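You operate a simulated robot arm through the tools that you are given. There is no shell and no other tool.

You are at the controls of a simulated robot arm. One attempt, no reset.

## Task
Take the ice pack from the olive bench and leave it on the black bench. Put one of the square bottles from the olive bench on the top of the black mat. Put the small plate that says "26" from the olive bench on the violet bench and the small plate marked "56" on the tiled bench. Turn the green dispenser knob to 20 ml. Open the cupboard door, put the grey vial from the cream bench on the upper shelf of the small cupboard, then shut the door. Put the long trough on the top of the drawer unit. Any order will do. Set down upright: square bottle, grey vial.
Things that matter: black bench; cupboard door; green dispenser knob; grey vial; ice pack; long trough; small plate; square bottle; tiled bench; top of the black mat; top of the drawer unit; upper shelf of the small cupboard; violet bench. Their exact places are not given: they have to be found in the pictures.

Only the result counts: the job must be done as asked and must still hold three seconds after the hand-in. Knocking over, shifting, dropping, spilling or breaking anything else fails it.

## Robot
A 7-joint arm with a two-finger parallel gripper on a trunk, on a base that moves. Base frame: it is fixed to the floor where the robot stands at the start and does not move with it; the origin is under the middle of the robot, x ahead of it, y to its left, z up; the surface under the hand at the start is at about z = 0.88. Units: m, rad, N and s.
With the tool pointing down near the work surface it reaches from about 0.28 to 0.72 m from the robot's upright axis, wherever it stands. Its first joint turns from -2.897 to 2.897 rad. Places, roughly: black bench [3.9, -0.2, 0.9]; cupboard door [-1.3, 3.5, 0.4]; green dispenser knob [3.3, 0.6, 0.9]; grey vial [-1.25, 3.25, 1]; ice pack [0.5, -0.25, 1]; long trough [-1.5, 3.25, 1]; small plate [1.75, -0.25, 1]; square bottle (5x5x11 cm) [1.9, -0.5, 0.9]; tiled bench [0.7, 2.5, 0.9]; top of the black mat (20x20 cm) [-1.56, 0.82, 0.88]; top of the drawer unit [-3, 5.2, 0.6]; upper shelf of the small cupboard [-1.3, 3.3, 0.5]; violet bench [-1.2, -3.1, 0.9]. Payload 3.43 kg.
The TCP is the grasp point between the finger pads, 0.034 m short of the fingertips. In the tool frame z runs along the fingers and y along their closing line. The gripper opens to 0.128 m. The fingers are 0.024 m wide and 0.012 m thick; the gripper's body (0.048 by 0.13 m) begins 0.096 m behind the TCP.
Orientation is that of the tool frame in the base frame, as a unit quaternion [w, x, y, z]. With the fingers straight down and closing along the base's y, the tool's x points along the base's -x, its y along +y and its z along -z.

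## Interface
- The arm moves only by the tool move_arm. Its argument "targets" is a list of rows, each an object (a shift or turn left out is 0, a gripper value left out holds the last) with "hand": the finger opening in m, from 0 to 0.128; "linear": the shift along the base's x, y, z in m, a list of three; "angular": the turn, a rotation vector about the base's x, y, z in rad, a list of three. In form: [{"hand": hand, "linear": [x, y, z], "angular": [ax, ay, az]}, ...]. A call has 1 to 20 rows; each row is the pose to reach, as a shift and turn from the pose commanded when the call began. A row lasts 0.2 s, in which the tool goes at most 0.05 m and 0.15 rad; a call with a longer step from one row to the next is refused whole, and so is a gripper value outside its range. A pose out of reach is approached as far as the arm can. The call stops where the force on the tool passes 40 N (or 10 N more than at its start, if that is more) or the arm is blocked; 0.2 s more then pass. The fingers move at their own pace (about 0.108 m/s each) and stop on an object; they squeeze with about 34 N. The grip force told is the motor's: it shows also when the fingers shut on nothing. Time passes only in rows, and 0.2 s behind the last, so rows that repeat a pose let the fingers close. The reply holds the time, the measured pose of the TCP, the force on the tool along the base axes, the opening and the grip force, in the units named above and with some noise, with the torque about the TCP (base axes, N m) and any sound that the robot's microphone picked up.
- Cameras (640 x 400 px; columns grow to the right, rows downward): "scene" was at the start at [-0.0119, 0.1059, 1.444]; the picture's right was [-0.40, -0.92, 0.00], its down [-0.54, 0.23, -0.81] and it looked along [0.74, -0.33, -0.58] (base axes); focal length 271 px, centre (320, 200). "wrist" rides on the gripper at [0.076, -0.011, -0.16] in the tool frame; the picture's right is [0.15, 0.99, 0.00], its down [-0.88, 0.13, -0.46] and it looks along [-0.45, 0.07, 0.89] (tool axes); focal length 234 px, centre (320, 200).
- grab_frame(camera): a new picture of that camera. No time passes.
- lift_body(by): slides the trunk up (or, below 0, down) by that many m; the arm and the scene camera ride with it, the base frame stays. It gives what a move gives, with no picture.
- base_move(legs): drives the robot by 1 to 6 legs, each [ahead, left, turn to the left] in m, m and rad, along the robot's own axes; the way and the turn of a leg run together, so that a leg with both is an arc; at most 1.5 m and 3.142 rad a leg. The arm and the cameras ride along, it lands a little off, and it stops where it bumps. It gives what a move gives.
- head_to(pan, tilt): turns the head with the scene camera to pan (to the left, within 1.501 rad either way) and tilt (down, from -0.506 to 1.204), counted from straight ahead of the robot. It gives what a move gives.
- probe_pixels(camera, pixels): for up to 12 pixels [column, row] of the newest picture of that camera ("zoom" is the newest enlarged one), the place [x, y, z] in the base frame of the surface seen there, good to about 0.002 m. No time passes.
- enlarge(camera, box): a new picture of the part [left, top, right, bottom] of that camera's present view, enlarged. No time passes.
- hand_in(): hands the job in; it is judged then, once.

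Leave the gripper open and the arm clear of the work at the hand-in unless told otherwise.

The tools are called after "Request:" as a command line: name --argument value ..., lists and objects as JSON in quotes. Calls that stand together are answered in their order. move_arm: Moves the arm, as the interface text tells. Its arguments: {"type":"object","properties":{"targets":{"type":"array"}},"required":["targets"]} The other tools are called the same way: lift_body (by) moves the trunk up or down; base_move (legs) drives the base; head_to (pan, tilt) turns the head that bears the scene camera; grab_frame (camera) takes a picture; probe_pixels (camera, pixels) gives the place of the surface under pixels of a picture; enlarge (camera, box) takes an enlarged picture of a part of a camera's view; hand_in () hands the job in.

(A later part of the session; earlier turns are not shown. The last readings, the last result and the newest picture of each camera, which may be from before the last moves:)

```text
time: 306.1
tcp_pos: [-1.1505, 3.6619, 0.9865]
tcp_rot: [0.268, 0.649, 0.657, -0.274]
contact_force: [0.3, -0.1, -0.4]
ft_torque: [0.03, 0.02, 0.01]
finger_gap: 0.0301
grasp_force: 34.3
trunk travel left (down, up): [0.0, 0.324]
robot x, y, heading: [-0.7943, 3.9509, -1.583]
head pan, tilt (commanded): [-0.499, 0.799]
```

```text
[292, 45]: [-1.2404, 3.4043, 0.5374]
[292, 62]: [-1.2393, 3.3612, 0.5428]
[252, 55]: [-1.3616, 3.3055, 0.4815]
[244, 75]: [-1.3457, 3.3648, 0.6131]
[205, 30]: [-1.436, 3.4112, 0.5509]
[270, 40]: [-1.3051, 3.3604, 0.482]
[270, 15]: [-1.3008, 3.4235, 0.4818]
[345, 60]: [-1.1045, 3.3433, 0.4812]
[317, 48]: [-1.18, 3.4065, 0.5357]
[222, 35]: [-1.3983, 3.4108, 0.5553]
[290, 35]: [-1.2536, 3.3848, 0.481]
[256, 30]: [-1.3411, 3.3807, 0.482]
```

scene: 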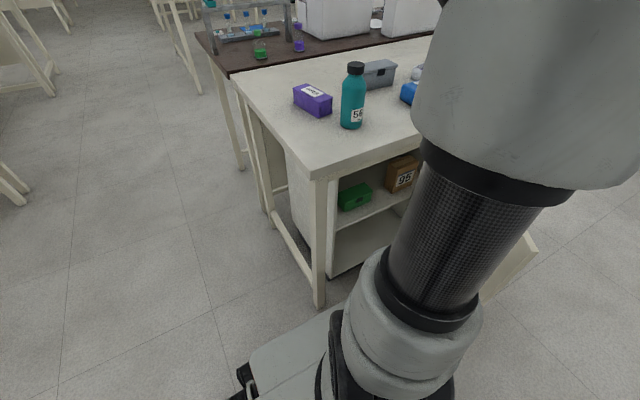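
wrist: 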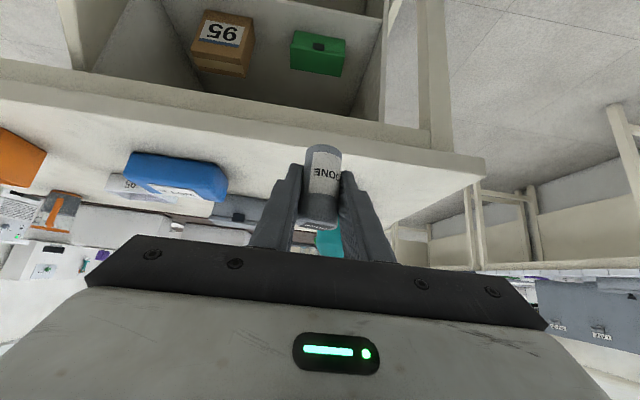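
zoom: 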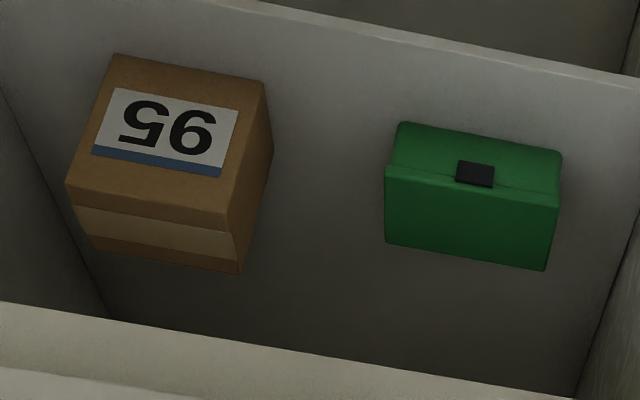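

The gap runs from x=−1.345 to −1.241 (centre −1.293). I lower the vial in front of the cupboard, east of the door's edge, to z≈0.60.

Request:
move_arm --targets '[{"linear": [0, 0.01, -0.04]}, {"linear": [0, 0.018, -0.08]}, {"linear": [0, 0.018, -0.12]}, {"linear": [0, 0.018, -0.16]}, {"linear": [0, 0.018, -0.2]}, {"linear": [0, 0.018, -0.24]}, {"linear": [0, 0.018, -0.28]}, {"linear": [0, 0.018, -0.32]}, {"linear": [0, 0.018, -0.36]}, {"linear": [0, 0.018, -0.385]}, {"linear": [0, 0.018, -0.385]}]'

Request:
grab_frame --camera "wrist"

Request:
grab_frame --camera "scene"

```text
time: 308.5
tcp_pos: [-1.1507, 3.6802, 0.6008]
tcp_rot: [0.268, 0.649, 0.657, -0.273]
contact_force: [-0.2, 0.0, 0.8]
ft_torque: [-0.03, -0.02, 0.01]
finger_gap: 0.0301
grasp_force: 33.5
trunk travel left (down, up): [0.0, 0.324]
robot x, y, heading: [-0.7879, 3.9512, -1.585]
head pan, tilt (commanded): [-0.499, 0.799]
```

```text
taken
```

wrist: 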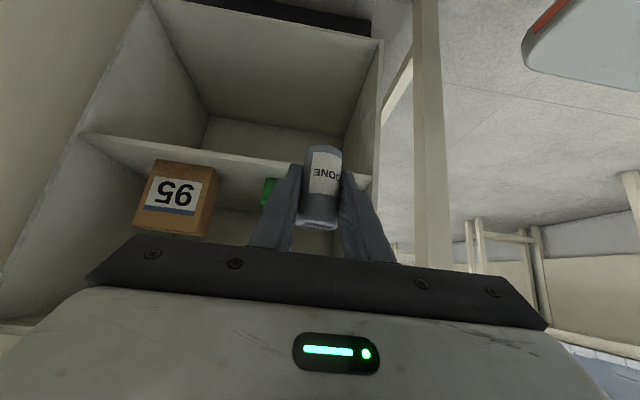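

```text
taken
```

scene: 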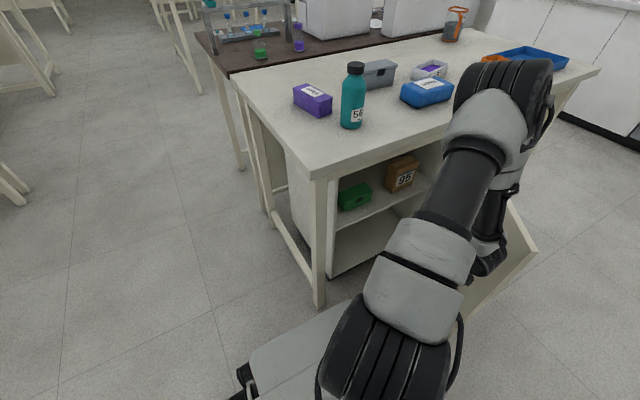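

I check where the elbow is relative to the bench items.

Request:
probe_pixels --camera "scene" --pixels '[[462, 95], [500, 68], [545, 75], [450, 130], [500, 130], [490, 220], [535, 250], [500, 265]]'

```text
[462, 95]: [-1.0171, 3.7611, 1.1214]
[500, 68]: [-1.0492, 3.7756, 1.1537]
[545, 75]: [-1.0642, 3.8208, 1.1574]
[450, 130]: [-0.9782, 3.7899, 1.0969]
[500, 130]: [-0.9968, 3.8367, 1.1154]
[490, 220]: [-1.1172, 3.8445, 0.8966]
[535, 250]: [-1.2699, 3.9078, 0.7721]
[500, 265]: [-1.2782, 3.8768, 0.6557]
```

The elbow is high (z>1.1), clear. I move in diagonally to (−1.29, 3.505, 0.547) and look again.

Request:
move_arm --targets '[{"linear": [-0.02, -0.025, -0.01]}, {"linear": [-0.045, -0.055, -0.02]}, {"linear": [-0.07, -0.085, -0.03]}, {"linear": [-0.095, -0.115, -0.04]}, {"linear": [-0.12, -0.145, -0.05]}, {"linear": [-0.139, -0.175, -0.054]}, {"linear": [-0.139, -0.175, -0.054]}]'

Request:
grab_frame --camera "wrist"

Request:
grab_frame --camera "scene"

```text
time: 310.1
tcp_pos: [-1.2868, 3.5025, 0.5491]
tcp_rot: [0.269, 0.649, 0.657, -0.273]
contact_force: [-0.7, -0.3, -0.9]
ft_torque: [0.04, 0.01, 0.02]
finger_gap: 0.03
grasp_force: 34.0
trunk travel left (down, up): [0.0, 0.324]
robot x, y, heading: [-0.7898, 3.9494, -1.577]
head pan, tilt (commanded): [-0.499, 0.799]
```

```text
taken
```

wrist: 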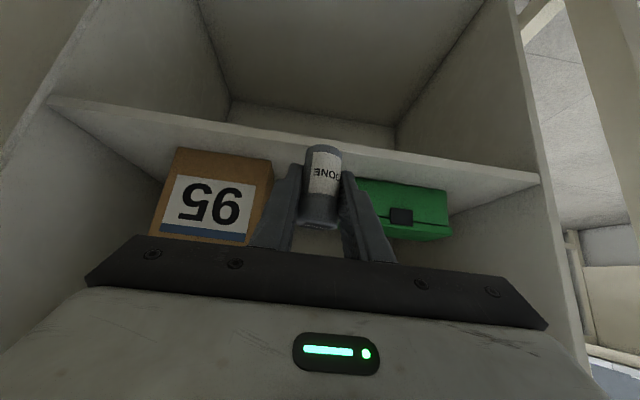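

```text
taken
```

scene: 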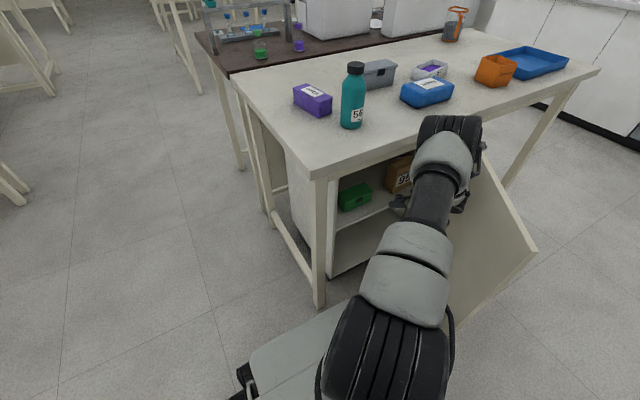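

Good position between the boxes. I go in to y≈3.425 and then lower to the shelf slowly.

Request:
move_arm --targets '[{"linear": [-0.002, -0.025, -0.002]}, {"linear": [-0.004, -0.05, -0.004]}, {"linear": [-0.004, -0.078, -0.006]}, {"linear": [-0.004, -0.078, -0.012]}, {"linear": [-0.004, -0.078, -0.018]}, {"linear": [-0.004, -0.078, -0.023]}, {"linear": [-0.004, -0.078, -0.026]}, {"linear": [-0.004, -0.078, -0.026]}]'

Request:
grab_frame --camera "wrist"

Request:
enlarge --camera "scene" --box '[330, 140, 450, 240]'

```text
time: 311.9
tcp_pos: [-1.2921, 3.4255, 0.5226]
tcp_rot: [0.268, 0.65, 0.656, -0.274]
contact_force: [0.3, -0.9, -0.1]
ft_torque: [0.02, -0.02, 0.03]
finger_gap: 0.0299
grasp_force: 33.7
trunk travel left (down, up): [0.0, 0.324]
robot x, y, heading: [-0.7865, 3.9486, -1.581]
head pan, tilt (commanded): [-0.499, 0.799]
```

```text
taken
```

wrist: 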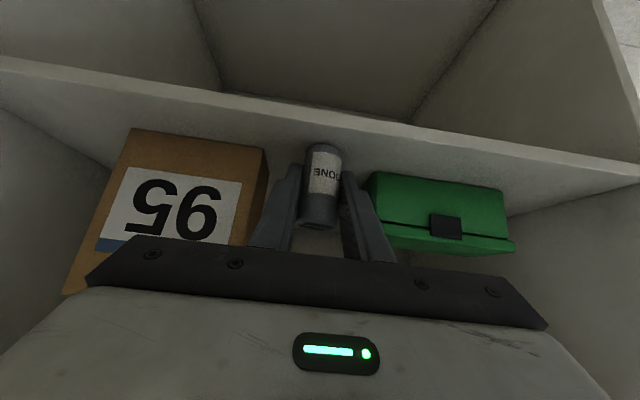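

```text
4.00 times, centred on (390, 190) of scene
```

zoom: 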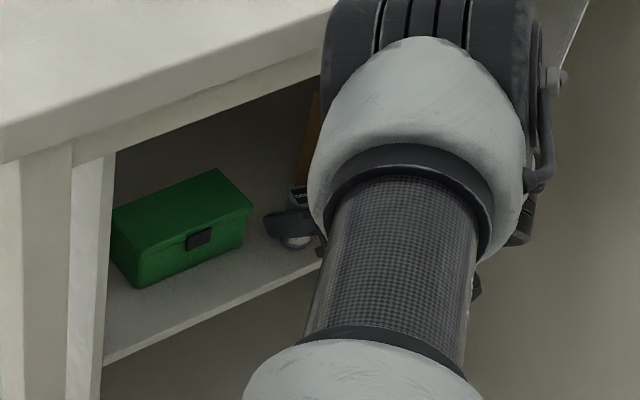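

A few millimetres left. I lower in 1 mm steps until it touches.

Request:
move_arm --targets '[{"linear": [0, 0, -0.001]}, {"linear": [0, 0, -0.002]}, {"linear": [0, 0, -0.003]}, {"linear": [0, 0, -0.003]}]'

```text
time: 312.9
tcp_pos: [-1.2922, 3.4257, 0.5206]
tcp_rot: [0.268, 0.649, 0.657, -0.275]
contact_force: [0.5, 1.0, 5.0]
ft_torque: [0.01, -0.07, 0.01]
finger_gap: 0.0301
grasp_force: 34.0
trunk travel left (down, up): [0.0, 0.324]
robot x, y, heading: [-0.7891, 3.9491, -1.586]
head pan, tilt (commanded): [-0.499, 0.799]
```

Contact felt (+5 N). I open the fingers a little and back off along the tool axis.

Request:
move_arm --targets '[{"hand": 0.036}, {"hand": 0.045}, {"hand": 0.055}, {"hand": 0.055}, {"linear": [0, 0.015, 0.01]}, {"linear": [0, 0.035, 0.025]}, {"linear": [0, 0.06, 0.045]}, {"linear": [0.005, 0.085, 0.06]}]'

Request:
grab_frame --camera "wrist"

```text
time: 314.7
tcp_pos: [-1.2859, 3.5078, 0.5789]
tcp_rot: [0.268, 0.65, 0.656, -0.274]
contact_force: [-0.3, 0.4, -0.2]
ft_torque: [0.0, -0.02, -0.03]
finger_gap: 0.0552
grasp_force: 0.0
trunk travel left (down, up): [0.0, 0.324]
robot x, y, heading: [-0.7917, 3.954, -1.586]
head pan, tilt (commanded): [-0.499, 0.799]
```

```text
taken
```

wrist: 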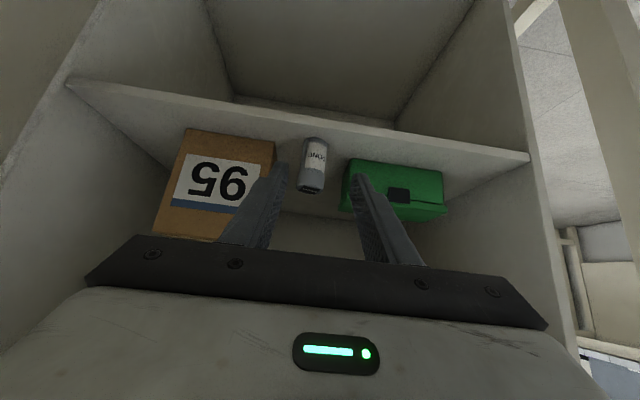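

The vial stands on the shelf. I verify its position and uprightness.

Request:
probe_pixels --camera "wrist" --pixels '[[315, 143], [314, 160], [313, 180], [312, 190], [315, 135]]'

Request:
enlarge --camera "wrist" --box '[270, 110, 370, 210]'

```text
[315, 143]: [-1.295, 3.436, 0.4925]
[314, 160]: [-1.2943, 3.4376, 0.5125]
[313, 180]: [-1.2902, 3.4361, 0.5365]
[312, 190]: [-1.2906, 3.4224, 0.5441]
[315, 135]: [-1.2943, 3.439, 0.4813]
```

```text
4.00 times, centred on (320, 160) of wrist
```

zoom: 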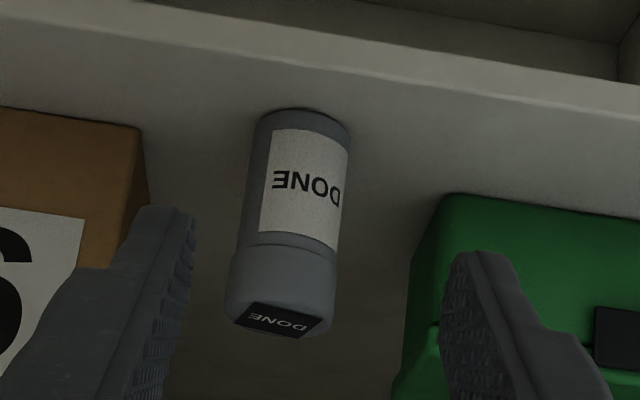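

The vial is upright on the upper shelf. I retract the same way, rise, and turn the tool vertical, so as to reach over the door and push it shut from outside.

Request:
move_arm --targets '[{"hand": 0.055, "linear": [0.02, 0.03, 0.01]}, {"linear": [0.045, 0.06, 0.02]}, {"linear": [0.07, 0.09, 0.03]}, {"linear": [0.095, 0.12, 0.04]}, {"linear": [0.12, 0.15, 0.05]}, {"linear": [0.13, 0.175, 0.07]}, {"linear": [0.135, 0.185, 0.115]}, {"hand": 0.0, "linear": [0.135, 0.185, 0.16], "angular": [0.13, 0, 0]}, {"linear": [0.135, 0.185, 0.205], "angular": [0.26, 0, 0]}, {"linear": [0.135, 0.185, 0.25], "angular": [0.39, 0, 0]}, {"linear": [0.135, 0.185, 0.295], "angular": [0.52, 0, 0]}, {"linear": [0.135, 0.185, 0.34], "angular": [0.65, 0, 0]}, {"linear": [0.135, 0.185, 0.385], "angular": [0.785, 0, 0]}, {"linear": [0.135, 0.185, 0.385], "angular": [0.785, 0, 0]}]'

Request:
grab_frame --camera "scene"

Request:
grab_frame --camera "wrist"

```text
time: 317.7
tcp_pos: [-1.1521, 3.696, 0.964]
tcp_rot: [-0.001, 0.703, 0.711, -0.001]
contact_force: [0.0, -0.1, -0.2]
ft_torque: [0.0, -0.01, -0.01]
finger_gap: 0.0
grasp_force: 32.8
trunk travel left (down, up): [0.0, 0.324]
robot x, y, heading: [-0.7891, 3.9527, -1.581]
head pan, tilt (commanded): [-0.499, 0.799]
```

```text
taken
```

scene: 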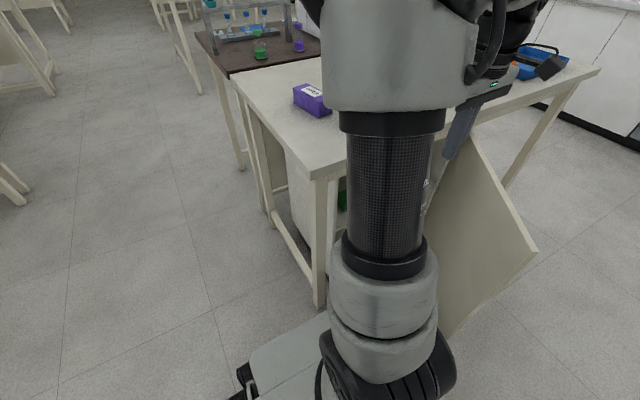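

```text
taken
```

wrist: 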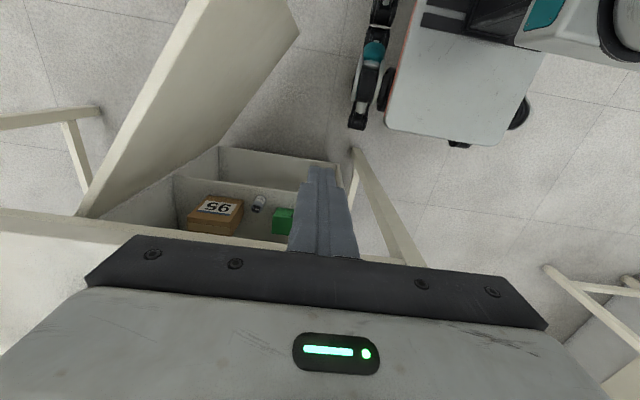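

I probe the door's top edge to fix its present angle.

Request:
probe_pixels --camera "wrist" --pixels '[[296, 33], [250, 5], [190, 20], [140, 120], [90, 205], [230, 100], [270, 60]]'

Request:
probe_pixels --camera "scene" --pixels '[[535, 250], [530, 245], [480, 150], [470, 140], [450, 335], [500, 200]]'

```text
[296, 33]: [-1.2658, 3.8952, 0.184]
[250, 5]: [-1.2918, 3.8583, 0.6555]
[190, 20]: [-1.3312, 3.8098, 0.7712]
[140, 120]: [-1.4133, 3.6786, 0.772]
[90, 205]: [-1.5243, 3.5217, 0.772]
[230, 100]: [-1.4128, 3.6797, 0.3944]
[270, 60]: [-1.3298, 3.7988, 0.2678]
```

```text
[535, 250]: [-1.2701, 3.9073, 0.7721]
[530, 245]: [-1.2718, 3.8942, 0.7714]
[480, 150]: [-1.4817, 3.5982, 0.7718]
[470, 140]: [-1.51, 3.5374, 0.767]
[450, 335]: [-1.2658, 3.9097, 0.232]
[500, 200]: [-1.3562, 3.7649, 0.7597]
```

Door angle ≈56°, top at z=0.772. I move over the door to its outer side at (−1.346, 3.875) and lower the closed fingers to z≈0.72.

Request:
move_arm --targets '[{"linear": [-0.033, 0.03, 0]}, {"linear": [-0.066, 0.06, 0]}, {"linear": [-0.099, 0.09, 0]}, {"linear": [-0.132, 0.12, 0]}, {"linear": [-0.165, 0.15, 0]}, {"linear": [-0.194, 0.179, 0]}, {"linear": [-0.194, 0.179, -0.045]}, {"linear": [-0.194, 0.179, -0.09]}, {"linear": [-0.194, 0.179, -0.135]}, {"linear": [-0.194, 0.179, -0.18]}, {"linear": [-0.194, 0.179, -0.22]}, {"linear": [-0.194, 0.179, -0.243]}]'

Request:
grab_frame --camera "wrist"

Request:
grab_frame --camera "scene"

```text
time: 320.3
tcp_pos: [-1.3453, 3.8727, 0.7205]
tcp_rot: [0.0, 0.703, 0.712, -0.002]
contact_force: [-0.8, 0.3, 0.3]
ft_torque: [-0.02, 0.0, 0.02]
finger_gap: 0.0
grasp_force: 33.2
trunk travel left (down, up): [0.0, 0.324]
robot x, y, heading: [-0.792, 3.9508, -1.583]
head pan, tilt (commanded): [-0.499, 0.799]
```

```text
taken
```

wrist: 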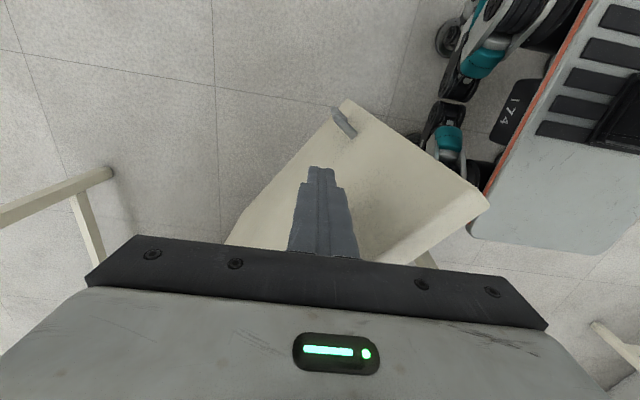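

```text
taken
```

scene: 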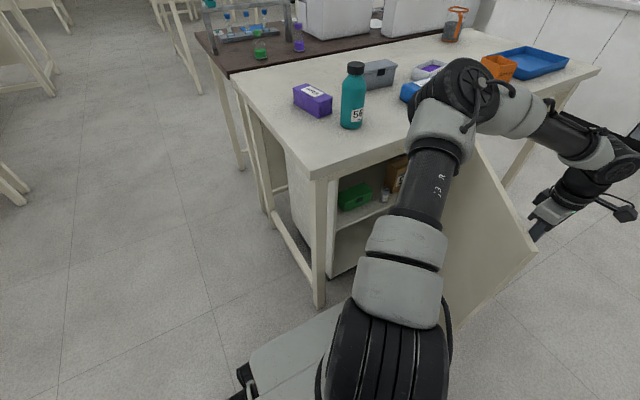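

The closed fingers are outside the door. I sweep along the arc, pushing the door toward closing.

Request:
move_arm --targets '[{"linear": [0.0125, -0.0075, 0]}, {"linear": [0.0253, -0.0148, 0]}, {"linear": [0.0383, -0.0235, 0]}, {"linear": [0.0513, -0.0325, 0]}, {"linear": [0.0637, -0.042, 0]}, {"linear": [0.076, -0.0519, 0]}, {"linear": [0.0878, -0.0623, 0]}, {"linear": [0.0993, -0.073, 0]}, {"linear": [0.1103, -0.0842, 0]}, {"linear": [0.121, -0.0957, 0]}, {"linear": [0.1313, -0.1077, 0]}, {"linear": [0.1412, -0.1199, 0]}]'

Request:
grab_frame --camera "wrist"

Request:
grab_frame --camera "scene"

```text
time: 322.9
tcp_pos: [-1.2048, 3.7547, 0.7201]
tcp_rot: [0.0, 0.703, 0.711, -0.002]
contact_force: [0.2, 0.8, 0.7]
ft_torque: [0.01, 0.02, -0.01]
finger_gap: 0.0
grasp_force: 33.4
trunk travel left (down, up): [0.0, 0.324]
robot x, y, heading: [-0.7913, 3.9528, -1.589]
head pan, tilt (commanded): [-0.499, 0.799]
```

```text
taken
```

wrist: 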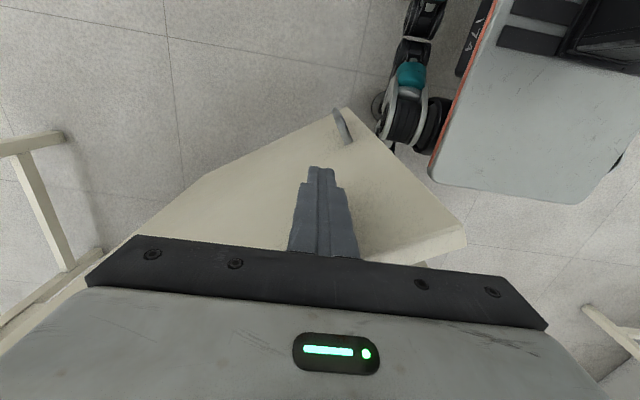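

```text
taken
```

scene: 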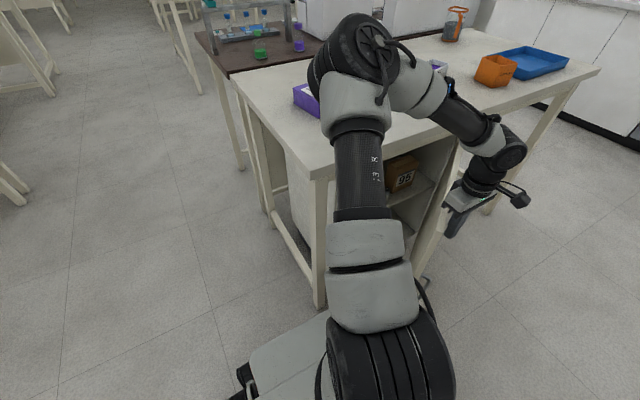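

The door follows. I continue to about 14°.

Request:
move_arm --targets '[{"linear": [0.0095, -0.0135, 0]}, {"linear": [0.019, -0.0273, 0]}, {"linear": [0.0275, -0.0405, 0]}, {"linear": [0.0355, -0.054, 0]}, {"linear": [0.043, -0.068, 0]}, {"linear": [0.0502, -0.0819, 0]}, {"linear": [0.0567, -0.0962, 0]}, {"linear": [0.0629, -0.1106, 0]}, {"linear": [0.0683, -0.1254, 0]}, {"linear": [0.0735, -0.1402, 0]}, {"linear": [0.078, -0.1545, 0]}]'

Request:
grab_frame --camera "wrist"

Request:
grab_frame --camera "scene"

```text
time: 324.1
tcp_pos: [-1.1659, 3.6997, 0.7221]
tcp_rot: [-0.011, 0.707, 0.707, 0.0]
contact_force: [-4.8, 5.2, -2.8]
ft_torque: [-0.25, -0.21, 0.03]
finger_gap: 0.0
grasp_force: 33.3
trunk travel left (down, up): [0.0, 0.324]
robot x, y, heading: [-0.7915, 3.9533, -1.586]
head pan, tilt (commanded): [-0.499, 0.799]
stopped in row 6: the force on the tool passed its limit at 52 N (the readings are from after the stop); the commanded pose is now the measured one
```

```text
taken
```

wrist: 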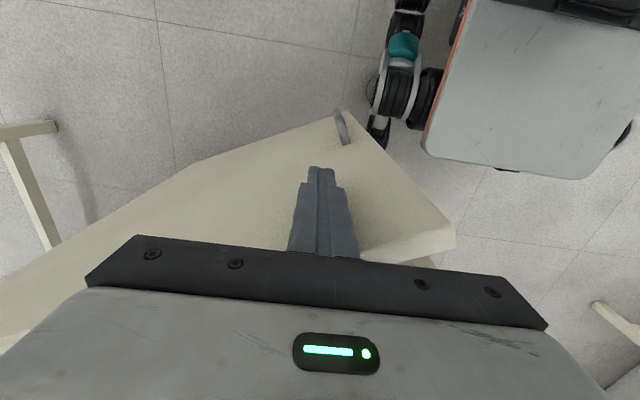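

```text
taken
```

scene: 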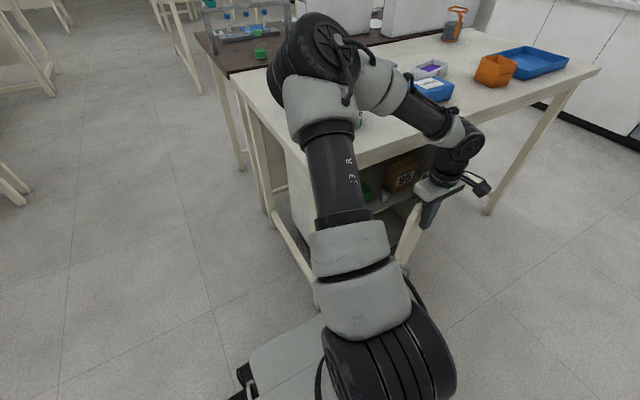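

Stopped by a force. I check what touched: the wheel near the door's lower corner, or the arm near the bottle.

Request:
probe_pixels --camera "wrist" --pixels '[[400, 95], [378, 120], [352, 112], [455, 238], [340, 125], [375, 75], [430, 90]]'

Request:
probe_pixels --camera "scene" --pixels '[[320, 20], [285, 60], [340, 100], [390, 70], [380, 100], [358, 118], [430, 110], [465, 140], [330, 150], [350, 60]]'

Request:
enlarge --camera "scene" --box '[260, 10, 480, 150]'

```text
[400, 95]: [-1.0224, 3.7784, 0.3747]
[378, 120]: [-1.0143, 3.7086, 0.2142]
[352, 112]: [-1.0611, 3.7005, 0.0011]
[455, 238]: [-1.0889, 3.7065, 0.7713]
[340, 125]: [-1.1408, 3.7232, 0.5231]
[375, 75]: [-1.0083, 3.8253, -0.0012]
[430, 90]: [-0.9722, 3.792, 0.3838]
```

```text
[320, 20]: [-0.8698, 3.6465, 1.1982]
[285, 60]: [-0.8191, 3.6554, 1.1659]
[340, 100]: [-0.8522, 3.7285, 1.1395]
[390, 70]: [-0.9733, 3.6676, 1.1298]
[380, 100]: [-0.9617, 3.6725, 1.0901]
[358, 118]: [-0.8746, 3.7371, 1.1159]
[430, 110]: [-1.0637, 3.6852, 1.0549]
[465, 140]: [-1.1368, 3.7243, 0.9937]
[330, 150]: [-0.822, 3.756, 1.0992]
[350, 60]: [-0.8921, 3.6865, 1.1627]
```

```text
2.86 times, centred on (370, 80) of scene
```

zoom: 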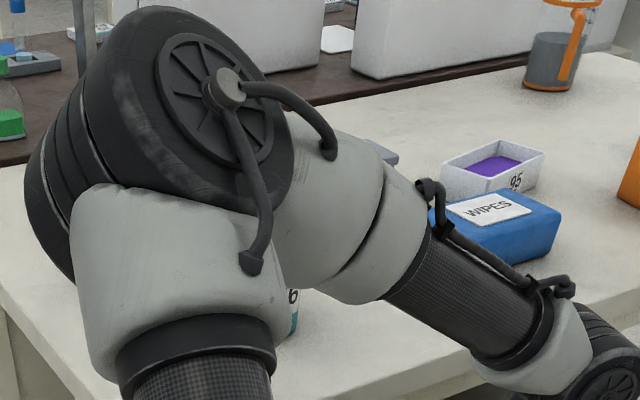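

The elbow is clear, but my base's front castor is at the door's lower edge. I raise the hand above the door, back the base off north, and shift it west for a straight push.

Request:
move_arm --targets '[{"linear": [-0.005, 0.008, 0.03]}, {"linear": [-0.005, 0.008, 0.075]}, {"linear": [-0.005, 0.008, 0.12]}, {"linear": [-0.005, 0.008, 0.165]}, {"linear": [-0.005, 0.008, 0.2]}]'

Request:
base_move --legs '[[-0.22, 0, 0], [0, -0.3, 0]]'

Request:
head_to --pan 0.0 --tilt 0.85

Request:
grab_frame --camera "scene"

Request:
grab_frame --camera "wrist"

```text
time: 325.3
tcp_pos: [-1.1682, 3.7064, 0.9211]
tcp_rot: [-0.009, 0.707, 0.707, 0.0]
contact_force: [-0.2, 0.4, -0.4]
ft_torque: [0.02, -0.01, -0.01]
finger_gap: 0.0
grasp_force: 33.2
trunk travel left (down, up): [0.0, 0.324]
robot x, y, heading: [-0.7869, 3.9522, -1.583]
head pan, tilt (commanded): [-0.499, 0.799]
```

```text
time: 330.1
tcp_pos: [-1.464, 3.9228, 0.9195]
tcp_rot: [-0.009, 0.704, 0.711, -0.001]
contact_force: [0.9, -0.4, -0.9]
ft_torque: [-0.02, 0.05, 0.02]
finger_gap: 0.0
grasp_force: 33.1
trunk travel left (down, up): [0.0, 0.324]
robot x, y, heading: [-1.0887, 4.1669, -1.573]
head pan, tilt (commanded): [-0.499, 0.799]
```

```text
time: 331.0
tcp_pos: [-1.4629, 3.9235, 0.9206]
tcp_rot: [-0.01, 0.703, 0.711, -0.001]
contact_force: [-0.1, 0.4, -0.5]
ft_torque: [0.03, -0.03, 0.01]
finger_gap: 0.0
grasp_force: 32.6
trunk travel left (down, up): [0.0, 0.324]
robot x, y, heading: [-1.0854, 4.1719, -1.574]
head pan, tilt (commanded): [0.0, 0.85]
```

```text
taken
```

scene: 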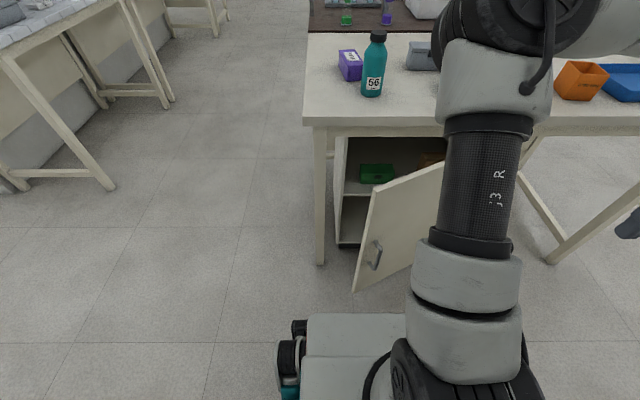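

```text
taken
```

wrist: 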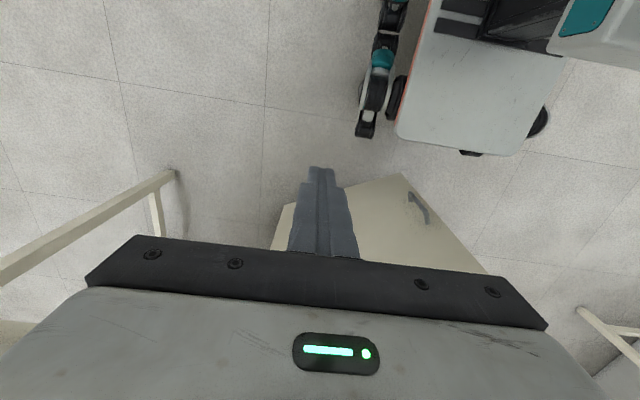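

The door stands at about 28°. I swing the hand to the north of it with a 45° tilt, closed fingers, at (−1.18, 3.80, 0.62).

Request:
move_arm --targets '[{"hand": 0.0, "linear": [0.045, -0.01, 0], "angular": [-0.13, 0, 0]}, {"linear": [0.09, -0.02, -0.01], "angular": [-0.26, 0, 0]}, {"linear": [0.135, -0.03, -0.02], "angular": [-0.39, 0, 0]}, {"linear": [0.18, -0.04, -0.03], "angular": [-0.52, 0, 0]}, {"linear": [0.225, -0.05, -0.04], "angular": [-0.65, 0, 0]}, {"linear": [0.265, -0.06, -0.055], "angular": [-0.785, 0, 0]}, {"linear": [0.283, -0.07, -0.095], "angular": [-0.785, 0, 0]}, {"linear": [0.283, -0.08, -0.14], "angular": [-0.785, 0, 0]}, {"linear": [0.283, -0.09, -0.185], "angular": [-0.785, 0, 0]}, {"linear": [0.283, -0.1, -0.23], "angular": [-0.785, 0, 0]}, {"linear": [0.283, -0.11, -0.275], "angular": [-0.785, 0, 0]}, {"linear": [0.283, -0.12, -0.3], "angular": [-0.785, 0, 0]}, {"linear": [0.283, -0.12, -0.3], "angular": [-0.785, 0, 0]}]'

Request:
grab_frame --camera "wrist"

Request:
grab_frame --camera "scene"

```text
time: 333.8
tcp_pos: [-1.1924, 3.7771, 0.6006]
tcp_rot: [0.261, 0.654, 0.656, -0.273]
contact_force: [-0.9, 0.1, -0.3]
ft_torque: [0.02, 0.0, -0.01]
finger_gap: 0.0002
grasp_force: 33.1
out of reach, approached as far as the arm can: row 5, 6, 7, 8, 9, 10, 11, 12, 13
trunk travel left (down, up): [0.0, 0.324]
robot x, y, heading: [-1.0821, 4.1698, -1.571]
head pan, tilt (commanded): [0.0, 0.85]
```

```text
taken
```

wrist: 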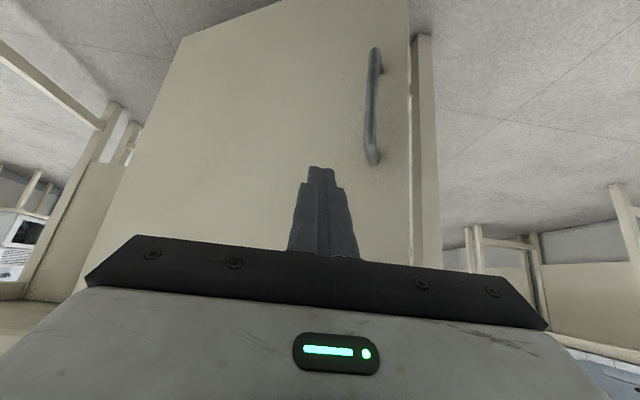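

```text
taken
```

scene: 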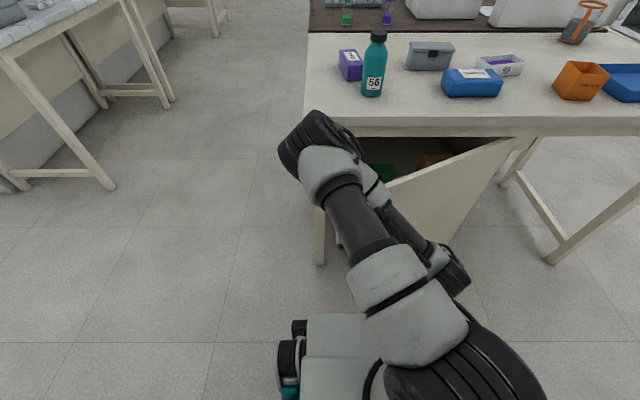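

The pose is a bit too close in for the arm (folded). I check the elbow's position relative to the bench and the bottle before pushing.

Request:
probe_pixels --camera "scene" --pixels '[[300, 140], [320, 115], [285, 155], [345, 130], [380, 190], [440, 260], [345, 220], [310, 185]]'

```text
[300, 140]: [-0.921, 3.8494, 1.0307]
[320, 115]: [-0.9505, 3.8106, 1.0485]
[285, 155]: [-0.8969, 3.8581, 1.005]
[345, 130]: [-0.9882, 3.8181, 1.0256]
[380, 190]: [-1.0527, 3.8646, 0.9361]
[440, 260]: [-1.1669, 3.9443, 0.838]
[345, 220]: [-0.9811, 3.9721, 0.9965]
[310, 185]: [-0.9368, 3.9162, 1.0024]
```

Elbow is well north of the bench edge. I push south in small steps to swing the door nearly shut.

Request:
move_arm --targets '[{"linear": [0, -0.03, 0]}, {"linear": [0, -0.05, 0]}, {"linear": [0, -0.07, 0]}, {"linear": [0, -0.09, 0]}, {"linear": [0, -0.11, 0]}, {"linear": [0, -0.13, 0]}, {"linear": [0, -0.15, 0]}, {"linear": [0, -0.17, 0]}, {"linear": [0, -0.19, 0]}, {"linear": [0, -0.21, 0]}, {"linear": [0, -0.23, 0]}, {"linear": [0, -0.245, 0]}]'

Request:
grab_frame --camera "scene"

Request:
grab_frame --camera "wrist"

```text
time: 336.4
tcp_pos: [-1.193, 3.5303, 0.5996]
tcp_rot: [0.261, 0.653, 0.657, -0.273]
contact_force: [-0.8, 0.0, -0.7]
ft_torque: [0.02, -0.01, 0.02]
finger_gap: 0.0002
grasp_force: 32.8
trunk travel left (down, up): [0.0, 0.324]
robot x, y, heading: [-1.087, 4.1708, -1.571]
head pan, tilt (commanded): [0.0, 0.85]
```

```text
taken
```

scene: 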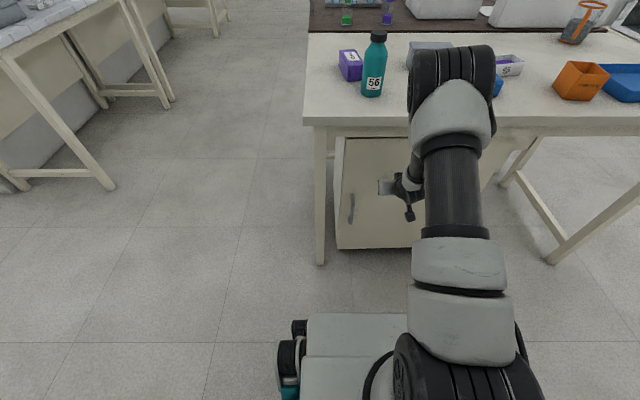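

```text
taken
```

wrist: 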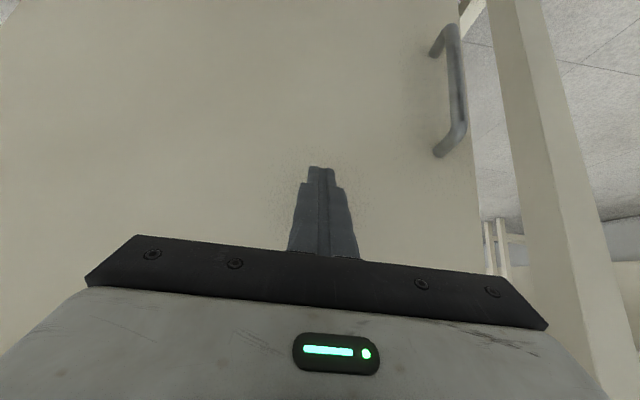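

Nearly shut. I push the last bit slowly until resistance appears.

Request:
move_arm --targets '[{"linear": [0, -0.005, 0]}, {"linear": [0, -0.01, 0]}, {"linear": [0, -0.015, 0]}, {"linear": [0, -0.019, 0]}, {"linear": [0, -0.022, 0]}, {"linear": [0, -0.024, 0]}]'

Request:
grab_frame --camera "scene"

Request:
probe_pixels --camera "scene" --pixels '[[345, 160], [345, 235], [370, 160], [370, 235], [395, 230], [340, 200], [360, 200]]'

```text
time: 337.8
tcp_pos: [-1.1917, 3.5081, 0.5993]
tcp_rot: [0.26, 0.654, 0.657, -0.272]
contact_force: [0.4, 3.5, 1.8]
ft_torque: [0.02, -0.05, 0.02]
finger_gap: 0.0001
grasp_force: 33.1
trunk travel left (down, up): [0.0, 0.324]
robot x, y, heading: [-1.0854, 4.172, -1.578]
head pan, tilt (commanded): [0.0, 0.85]
```

```text
taken
```

scene: 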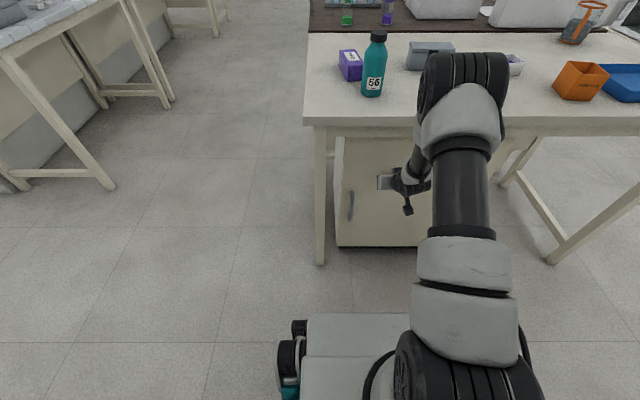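

```text
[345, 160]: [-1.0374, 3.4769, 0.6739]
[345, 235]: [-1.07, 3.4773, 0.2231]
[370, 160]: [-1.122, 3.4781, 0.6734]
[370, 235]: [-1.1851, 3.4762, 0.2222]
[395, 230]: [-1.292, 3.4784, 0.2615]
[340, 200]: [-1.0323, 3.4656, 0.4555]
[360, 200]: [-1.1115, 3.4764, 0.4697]
```

The door face is back at y=3.477, i.e. shut. I press 3 mm more to be sure, then withdraw and raise the hand.

Request:
move_arm --targets '[{"linear": [0, -0.001, 0]}, {"linear": [0, -0.002, 0]}, {"linear": [0, -0.003, 0]}]'

Request:
move_arm --targets '[{"linear": [0, 0.03, 0]}, {"linear": [0, 0.06, 0.01]}, {"linear": [0, 0.09, 0.03]}, {"linear": [0, 0.11, 0.07]}, {"linear": [0, 0.12, 0.115], "angular": [0.1, 0, 0]}, {"linear": [0, 0.12, 0.16], "angular": [0.2, 0, 0]}, {"linear": [0, 0.12, 0.205], "angular": [0.3, 0, 0]}, {"linear": [0, 0.12, 0.25], "angular": [0.4, 0, 0]}, {"linear": [0, 0.12, 0.295], "angular": [0.5, 0, 0]}, {"linear": [0, 0.12, 0.34], "angular": [0.6, 0, 0]}, {"linear": [0, 0.12, 0.385], "angular": [0.7, 0, 0]}, {"linear": [0, 0.12, 0.43], "angular": [0.785, 0, 0]}]'

Request:
lift_body --by 0.15

Request:
grab_frame --camera "scene"

Request:
grab_frame --camera "wrist"

```text
time: 338.6
tcp_pos: [-1.1925, 3.5085, 0.5988]
tcp_rot: [0.26, 0.654, 0.657, -0.271]
contact_force: [4.7, 33.0, 13.3]
ft_torque: [0.07, -0.29, 0.14]
finger_gap: 0.0004
grasp_force: 33.1
trunk travel left (down, up): [0.0, 0.324]
robot x, y, heading: [-1.085, 4.1716, -1.572]
head pan, tilt (commanded): [0.0, 0.85]
```

```text
time: 341.2
tcp_pos: [-1.1918, 3.6262, 1.0285]
tcp_rot: [-0.009, 0.703, 0.711, -0.001]
contact_force: [0.2, 0.2, 0.2]
ft_torque: [-0.02, -0.01, -0.01]
finger_gap: 0.0
grasp_force: 32.6
trunk travel left (down, up): [0.0, 0.324]
robot x, y, heading: [-1.0873, 4.1721, -1.577]
head pan, tilt (commanded): [0.0, 0.85]
```

```text
time: 342.9
tcp_pos: [-1.1914, 3.6268, 1.1776]
tcp_rot: [-0.009, 0.703, 0.711, 0.0]
contact_force: [0.4, 0.3, -0.6]
ft_torque: [-0.01, -0.02, 0.0]
finger_gap: 0.0002
grasp_force: 32.7
trunk travel left (down, up): [-0.15, 0.174]
robot x, y, heading: [-1.0842, 4.1691, -1.57]
head pan, tilt (commanded): [0.0, 0.85]
```

```text
taken
```

scene: 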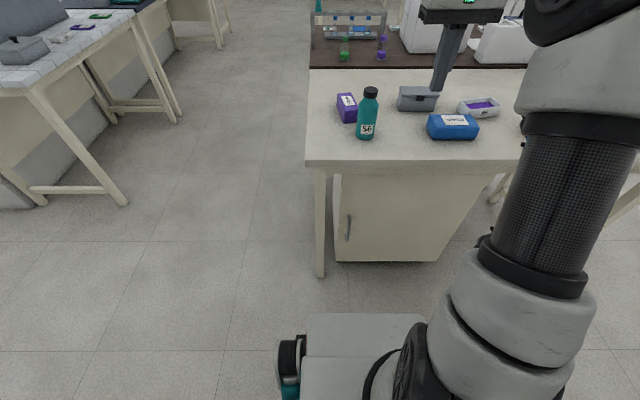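

```text
taken
```

wrist: 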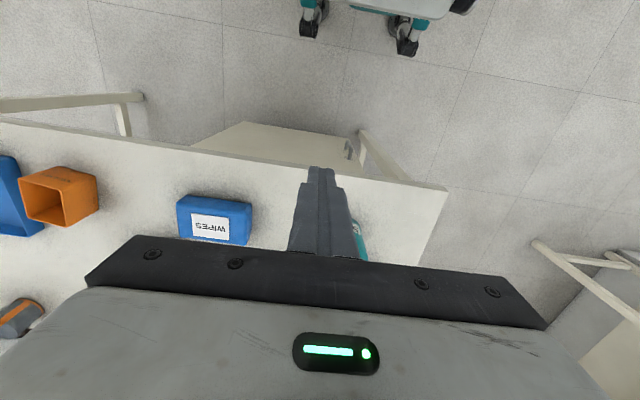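

The door is shut. Now the trough: I move the base west 0.37 and ahead 0.25, hand high, and look at it.

Request:
base_move --legs '[[0, -0.37, 0], [0.25, 0, 0]]'

Request:
head_to --pan 0.15 --tilt 0.85

Request:
grab_frame --camera "scene"

Request:
grab_frame --camera "wrist"

```text
time: 348.4
tcp_pos: [-1.5588, 3.3904, 1.1771]
tcp_rot: [-0.009, 0.702, 0.713, -0.001]
contact_force: [0.2, 0.9, 0.1]
ft_torque: [0.03, -0.02, -0.02]
finger_gap: 0.0001
grasp_force: 33.3
trunk travel left (down, up): [-0.15, 0.174]
robot x, y, heading: [-1.4563, 3.9347, -1.57]
head pan, tilt (commanded): [0.0, 0.85]
```

```text
time: 349.1
tcp_pos: [-1.5588, 3.3894, 1.1784]
tcp_rot: [-0.009, 0.701, 0.713, 0.0]
contact_force: [-0.2, 0.2, -0.3]
ft_torque: [0.0, 0.01, 0.02]
finger_gap: 0.0001
grasp_force: 33.2
trunk travel left (down, up): [-0.15, 0.174]
robot x, y, heading: [-1.4546, 3.9331, -1.568]
head pan, tilt (commanded): [0.15, 0.85]
```

```text
taken
```

scene: 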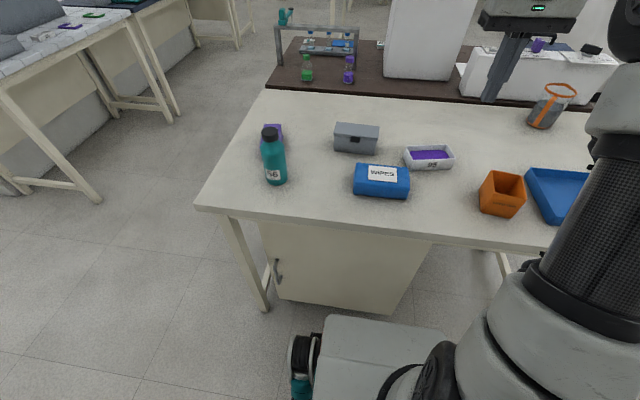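

```text
taken
```

wrist: 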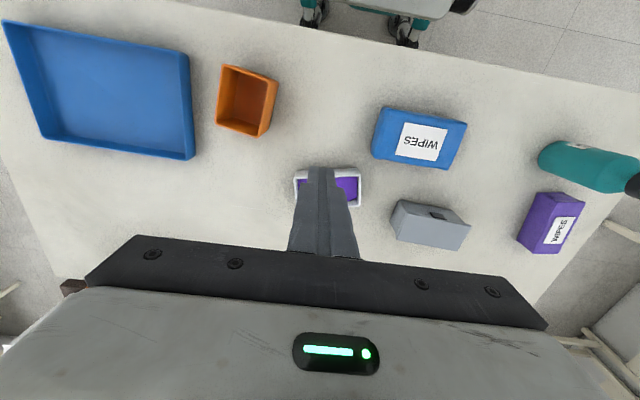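

I enlarge the white trough at scene (430,157) and probe its rim.

Request:
enlarge --camera "scene" --box '[395, 135, 465, 180]'

```text
8.89 times, centred on (430, 158) of scene
```

zoom: 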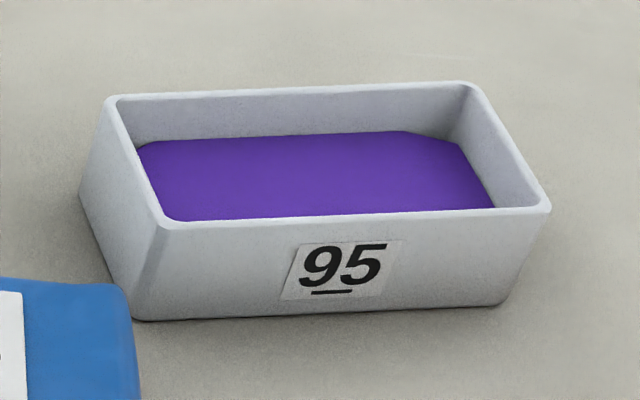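

Request:
probe_pixels --camera "zoom" --pixels '[[112, 98], [474, 84], [545, 208], [166, 226], [140, 318], [500, 303], [300, 180], [120, 160], [510, 145], [290, 92], [350, 217], [85, 195]]'

Request:
head_to --pan -1.2 --tilt 0.5

Request:
grab_frame --camera "scene"

```text
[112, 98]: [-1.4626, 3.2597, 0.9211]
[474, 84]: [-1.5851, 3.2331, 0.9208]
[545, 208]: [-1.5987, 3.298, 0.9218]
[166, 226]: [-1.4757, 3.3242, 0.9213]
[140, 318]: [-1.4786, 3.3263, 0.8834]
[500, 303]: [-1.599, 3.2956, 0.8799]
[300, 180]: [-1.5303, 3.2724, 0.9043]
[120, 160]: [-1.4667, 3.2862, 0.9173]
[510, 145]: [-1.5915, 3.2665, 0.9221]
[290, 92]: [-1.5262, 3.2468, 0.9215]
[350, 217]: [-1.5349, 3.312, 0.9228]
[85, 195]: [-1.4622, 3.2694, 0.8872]
```

```text
time: 350.6
tcp_pos: [-1.5599, 3.3889, 1.1773]
tcp_rot: [-0.009, 0.702, 0.712, -0.001]
contact_force: [0.1, 0.6, 0.5]
ft_torque: [-0.01, 0.02, -0.03]
finger_gap: 0.0001
grasp_force: 32.4
trunk travel left (down, up): [-0.15, 0.174]
robot x, y, heading: [-1.4578, 3.9329, -1.568]
head pan, tilt (commanded): [-1.201, 0.499]
```

```text
taken
```

scene: 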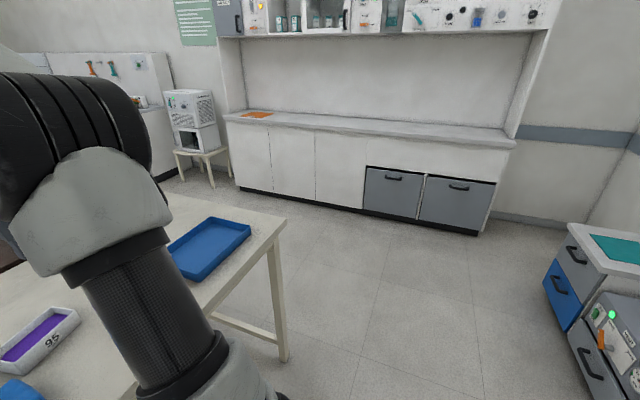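

The trough's rim is 0.125 × 0.066 m, centred at (−1.5305, 3.2788), turned +0.214 rad, liquid level 1.8 cm below the rim. I turn the hand −1.37 rad so it closes across the short side, and come to above it with opening 0.1.

Request:
move_arm --targets '[{"hand": 0.1, "linear": [0.003, -0.01, 0], "angular": [0, 0, -0.13]}, {"linear": [0.006, -0.02, 0], "angular": [0, 0, -0.26]}, {"linear": [0.009, -0.03, 0], "angular": [0, 0, -0.39]}, {"linear": [0.012, -0.04, 0], "angular": [0, 0, -0.52]}, {"linear": [0.015, -0.05, 0], "angular": [0, 0, -0.65]}, {"linear": [0.018, -0.06, 0], "angular": [0, 0, -0.78]}, {"linear": [0.02, -0.07, 0], "angular": [0, 0, -0.91]}, {"linear": [0.022, -0.08, 0], "angular": [0, 0, -1.04]}, {"linear": [0.024, -0.09, 0], "angular": [0, 0, -1.17]}, {"linear": [0.026, -0.1, 0], "angular": [0, 0, -1.3]}, {"linear": [0.029, -0.11, 0], "angular": [0, 0, -1.371]}, {"linear": [0.029, -0.11, -0.04], "angular": [0, 0, -1.371]}, {"linear": [0.029, -0.11, -0.08], "angular": [0, 0, -1.371]}, {"linear": [0.029, -0.11, -0.12], "angular": [0, 0, -1.371]}, {"linear": [0.029, -0.11, -0.16], "angular": [0, 0, -1.371]}, {"linear": [0.029, -0.11, -0.16], "angular": [0, 0, -1.371]}]'

Request:
grab_frame --camera "wrist"

```text
time: 354.0
tcp_pos: [-1.5313, 3.2789, 1.0214]
tcp_rot: [-0.007, 0.994, 0.108, 0.005]
contact_force: [-0.1, 0.0, -0.8]
ft_torque: [0.01, 0.02, 0.02]
finger_gap: 0.1
grasp_force: 0.0
out of reach, approached as far as the arm can: row 10, 11
trunk travel left (down, up): [-0.15, 0.174]
robot x, y, heading: [-1.4532, 3.9358, -1.568]
head pan, tilt (commanded): [-1.201, 0.499]
```

```text
taken
```

wrist: 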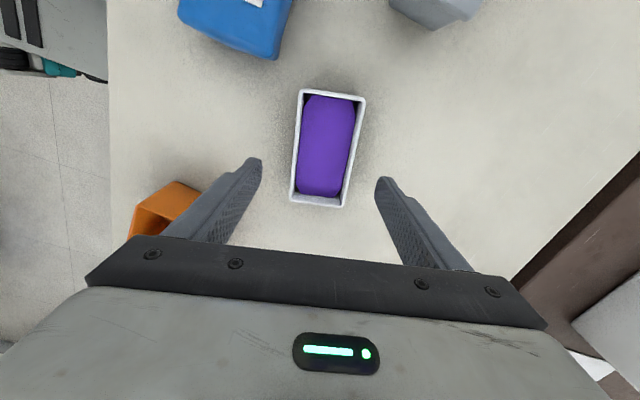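

Well centred. The tool is about 1° off vertical, so I correct that while descending to z≈0.921, then close gently.

Request:
move_arm --targets '[{"hand": 0.1, "linear": [0, 0, -0.035], "angular": [-0.015, 0.008, 0]}, {"linear": [0, 0, -0.07], "angular": [-0.015, 0.008, 0]}, {"linear": [0, 0, -0.09], "angular": [-0.015, 0.008, 0]}, {"linear": [0, 0, -0.1], "angular": [-0.015, 0.008, 0]}, {"linear": [0, 0, -0.1], "angular": [-0.015, 0.008, 0]}]'

Request:
grab_frame --camera "wrist"

```text
time: 355.2
tcp_pos: [-1.5308, 3.2797, 0.9189]
tcp_rot: [-0.002, 0.994, 0.107, 0.001]
contact_force: [0.5, 0.6, 0.1]
ft_torque: [0.04, 0.01, 0.0]
finger_gap: 0.1002
grasp_force: 0.0
trunk travel left (down, up): [-0.15, 0.174]
robot x, y, heading: [-1.4559, 3.9342, -1.569]
head pan, tilt (commanded): [-1.201, 0.499]
```

```text
taken
```

wrist: 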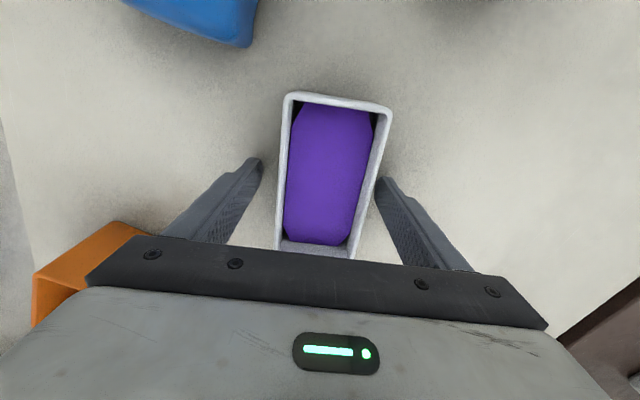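

I shift 2 mm toward the right finger and close in small steps.

Request:
move_arm --targets '[{"hand": 0.09, "linear": [0.0005, -0.002, 0]}, {"hand": 0.08, "linear": [0.0005, -0.002, 0]}, {"hand": 0.074, "linear": [0.0005, -0.002, 0]}, {"hand": 0.07, "linear": [0.0005, -0.002, 0]}, {"hand": 0.067, "linear": [0.0005, -0.002, 0]}, {"hand": 0.064, "linear": [0.0005, -0.002, 0]}, {"hand": 0.06, "linear": [0.0005, -0.002, 0]}, {"hand": 0.05, "linear": [0.0005, -0.002, 0]}, {"hand": 0.04, "linear": [0.0005, -0.002, 0]}]'

Request:
grab_frame --camera "wrist"

```text
time: 357.2
tcp_pos: [-1.5304, 3.278, 0.9186]
tcp_rot: [0.001, 0.994, 0.107, 0.001]
contact_force: [0.3, -0.7, -0.2]
ft_torque: [-0.12, -0.02, 0.01]
finger_gap: 0.0693
grasp_force: 34.0
trunk travel left (down, up): [-0.15, 0.174]
robot x, y, heading: [-1.4547, 3.9328, -1.572]
head pan, tilt (commanded): [-1.201, 0.499]
```

```text
taken
```

wrist: 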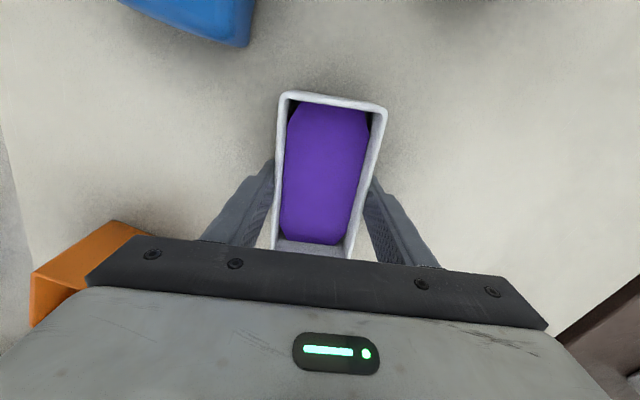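

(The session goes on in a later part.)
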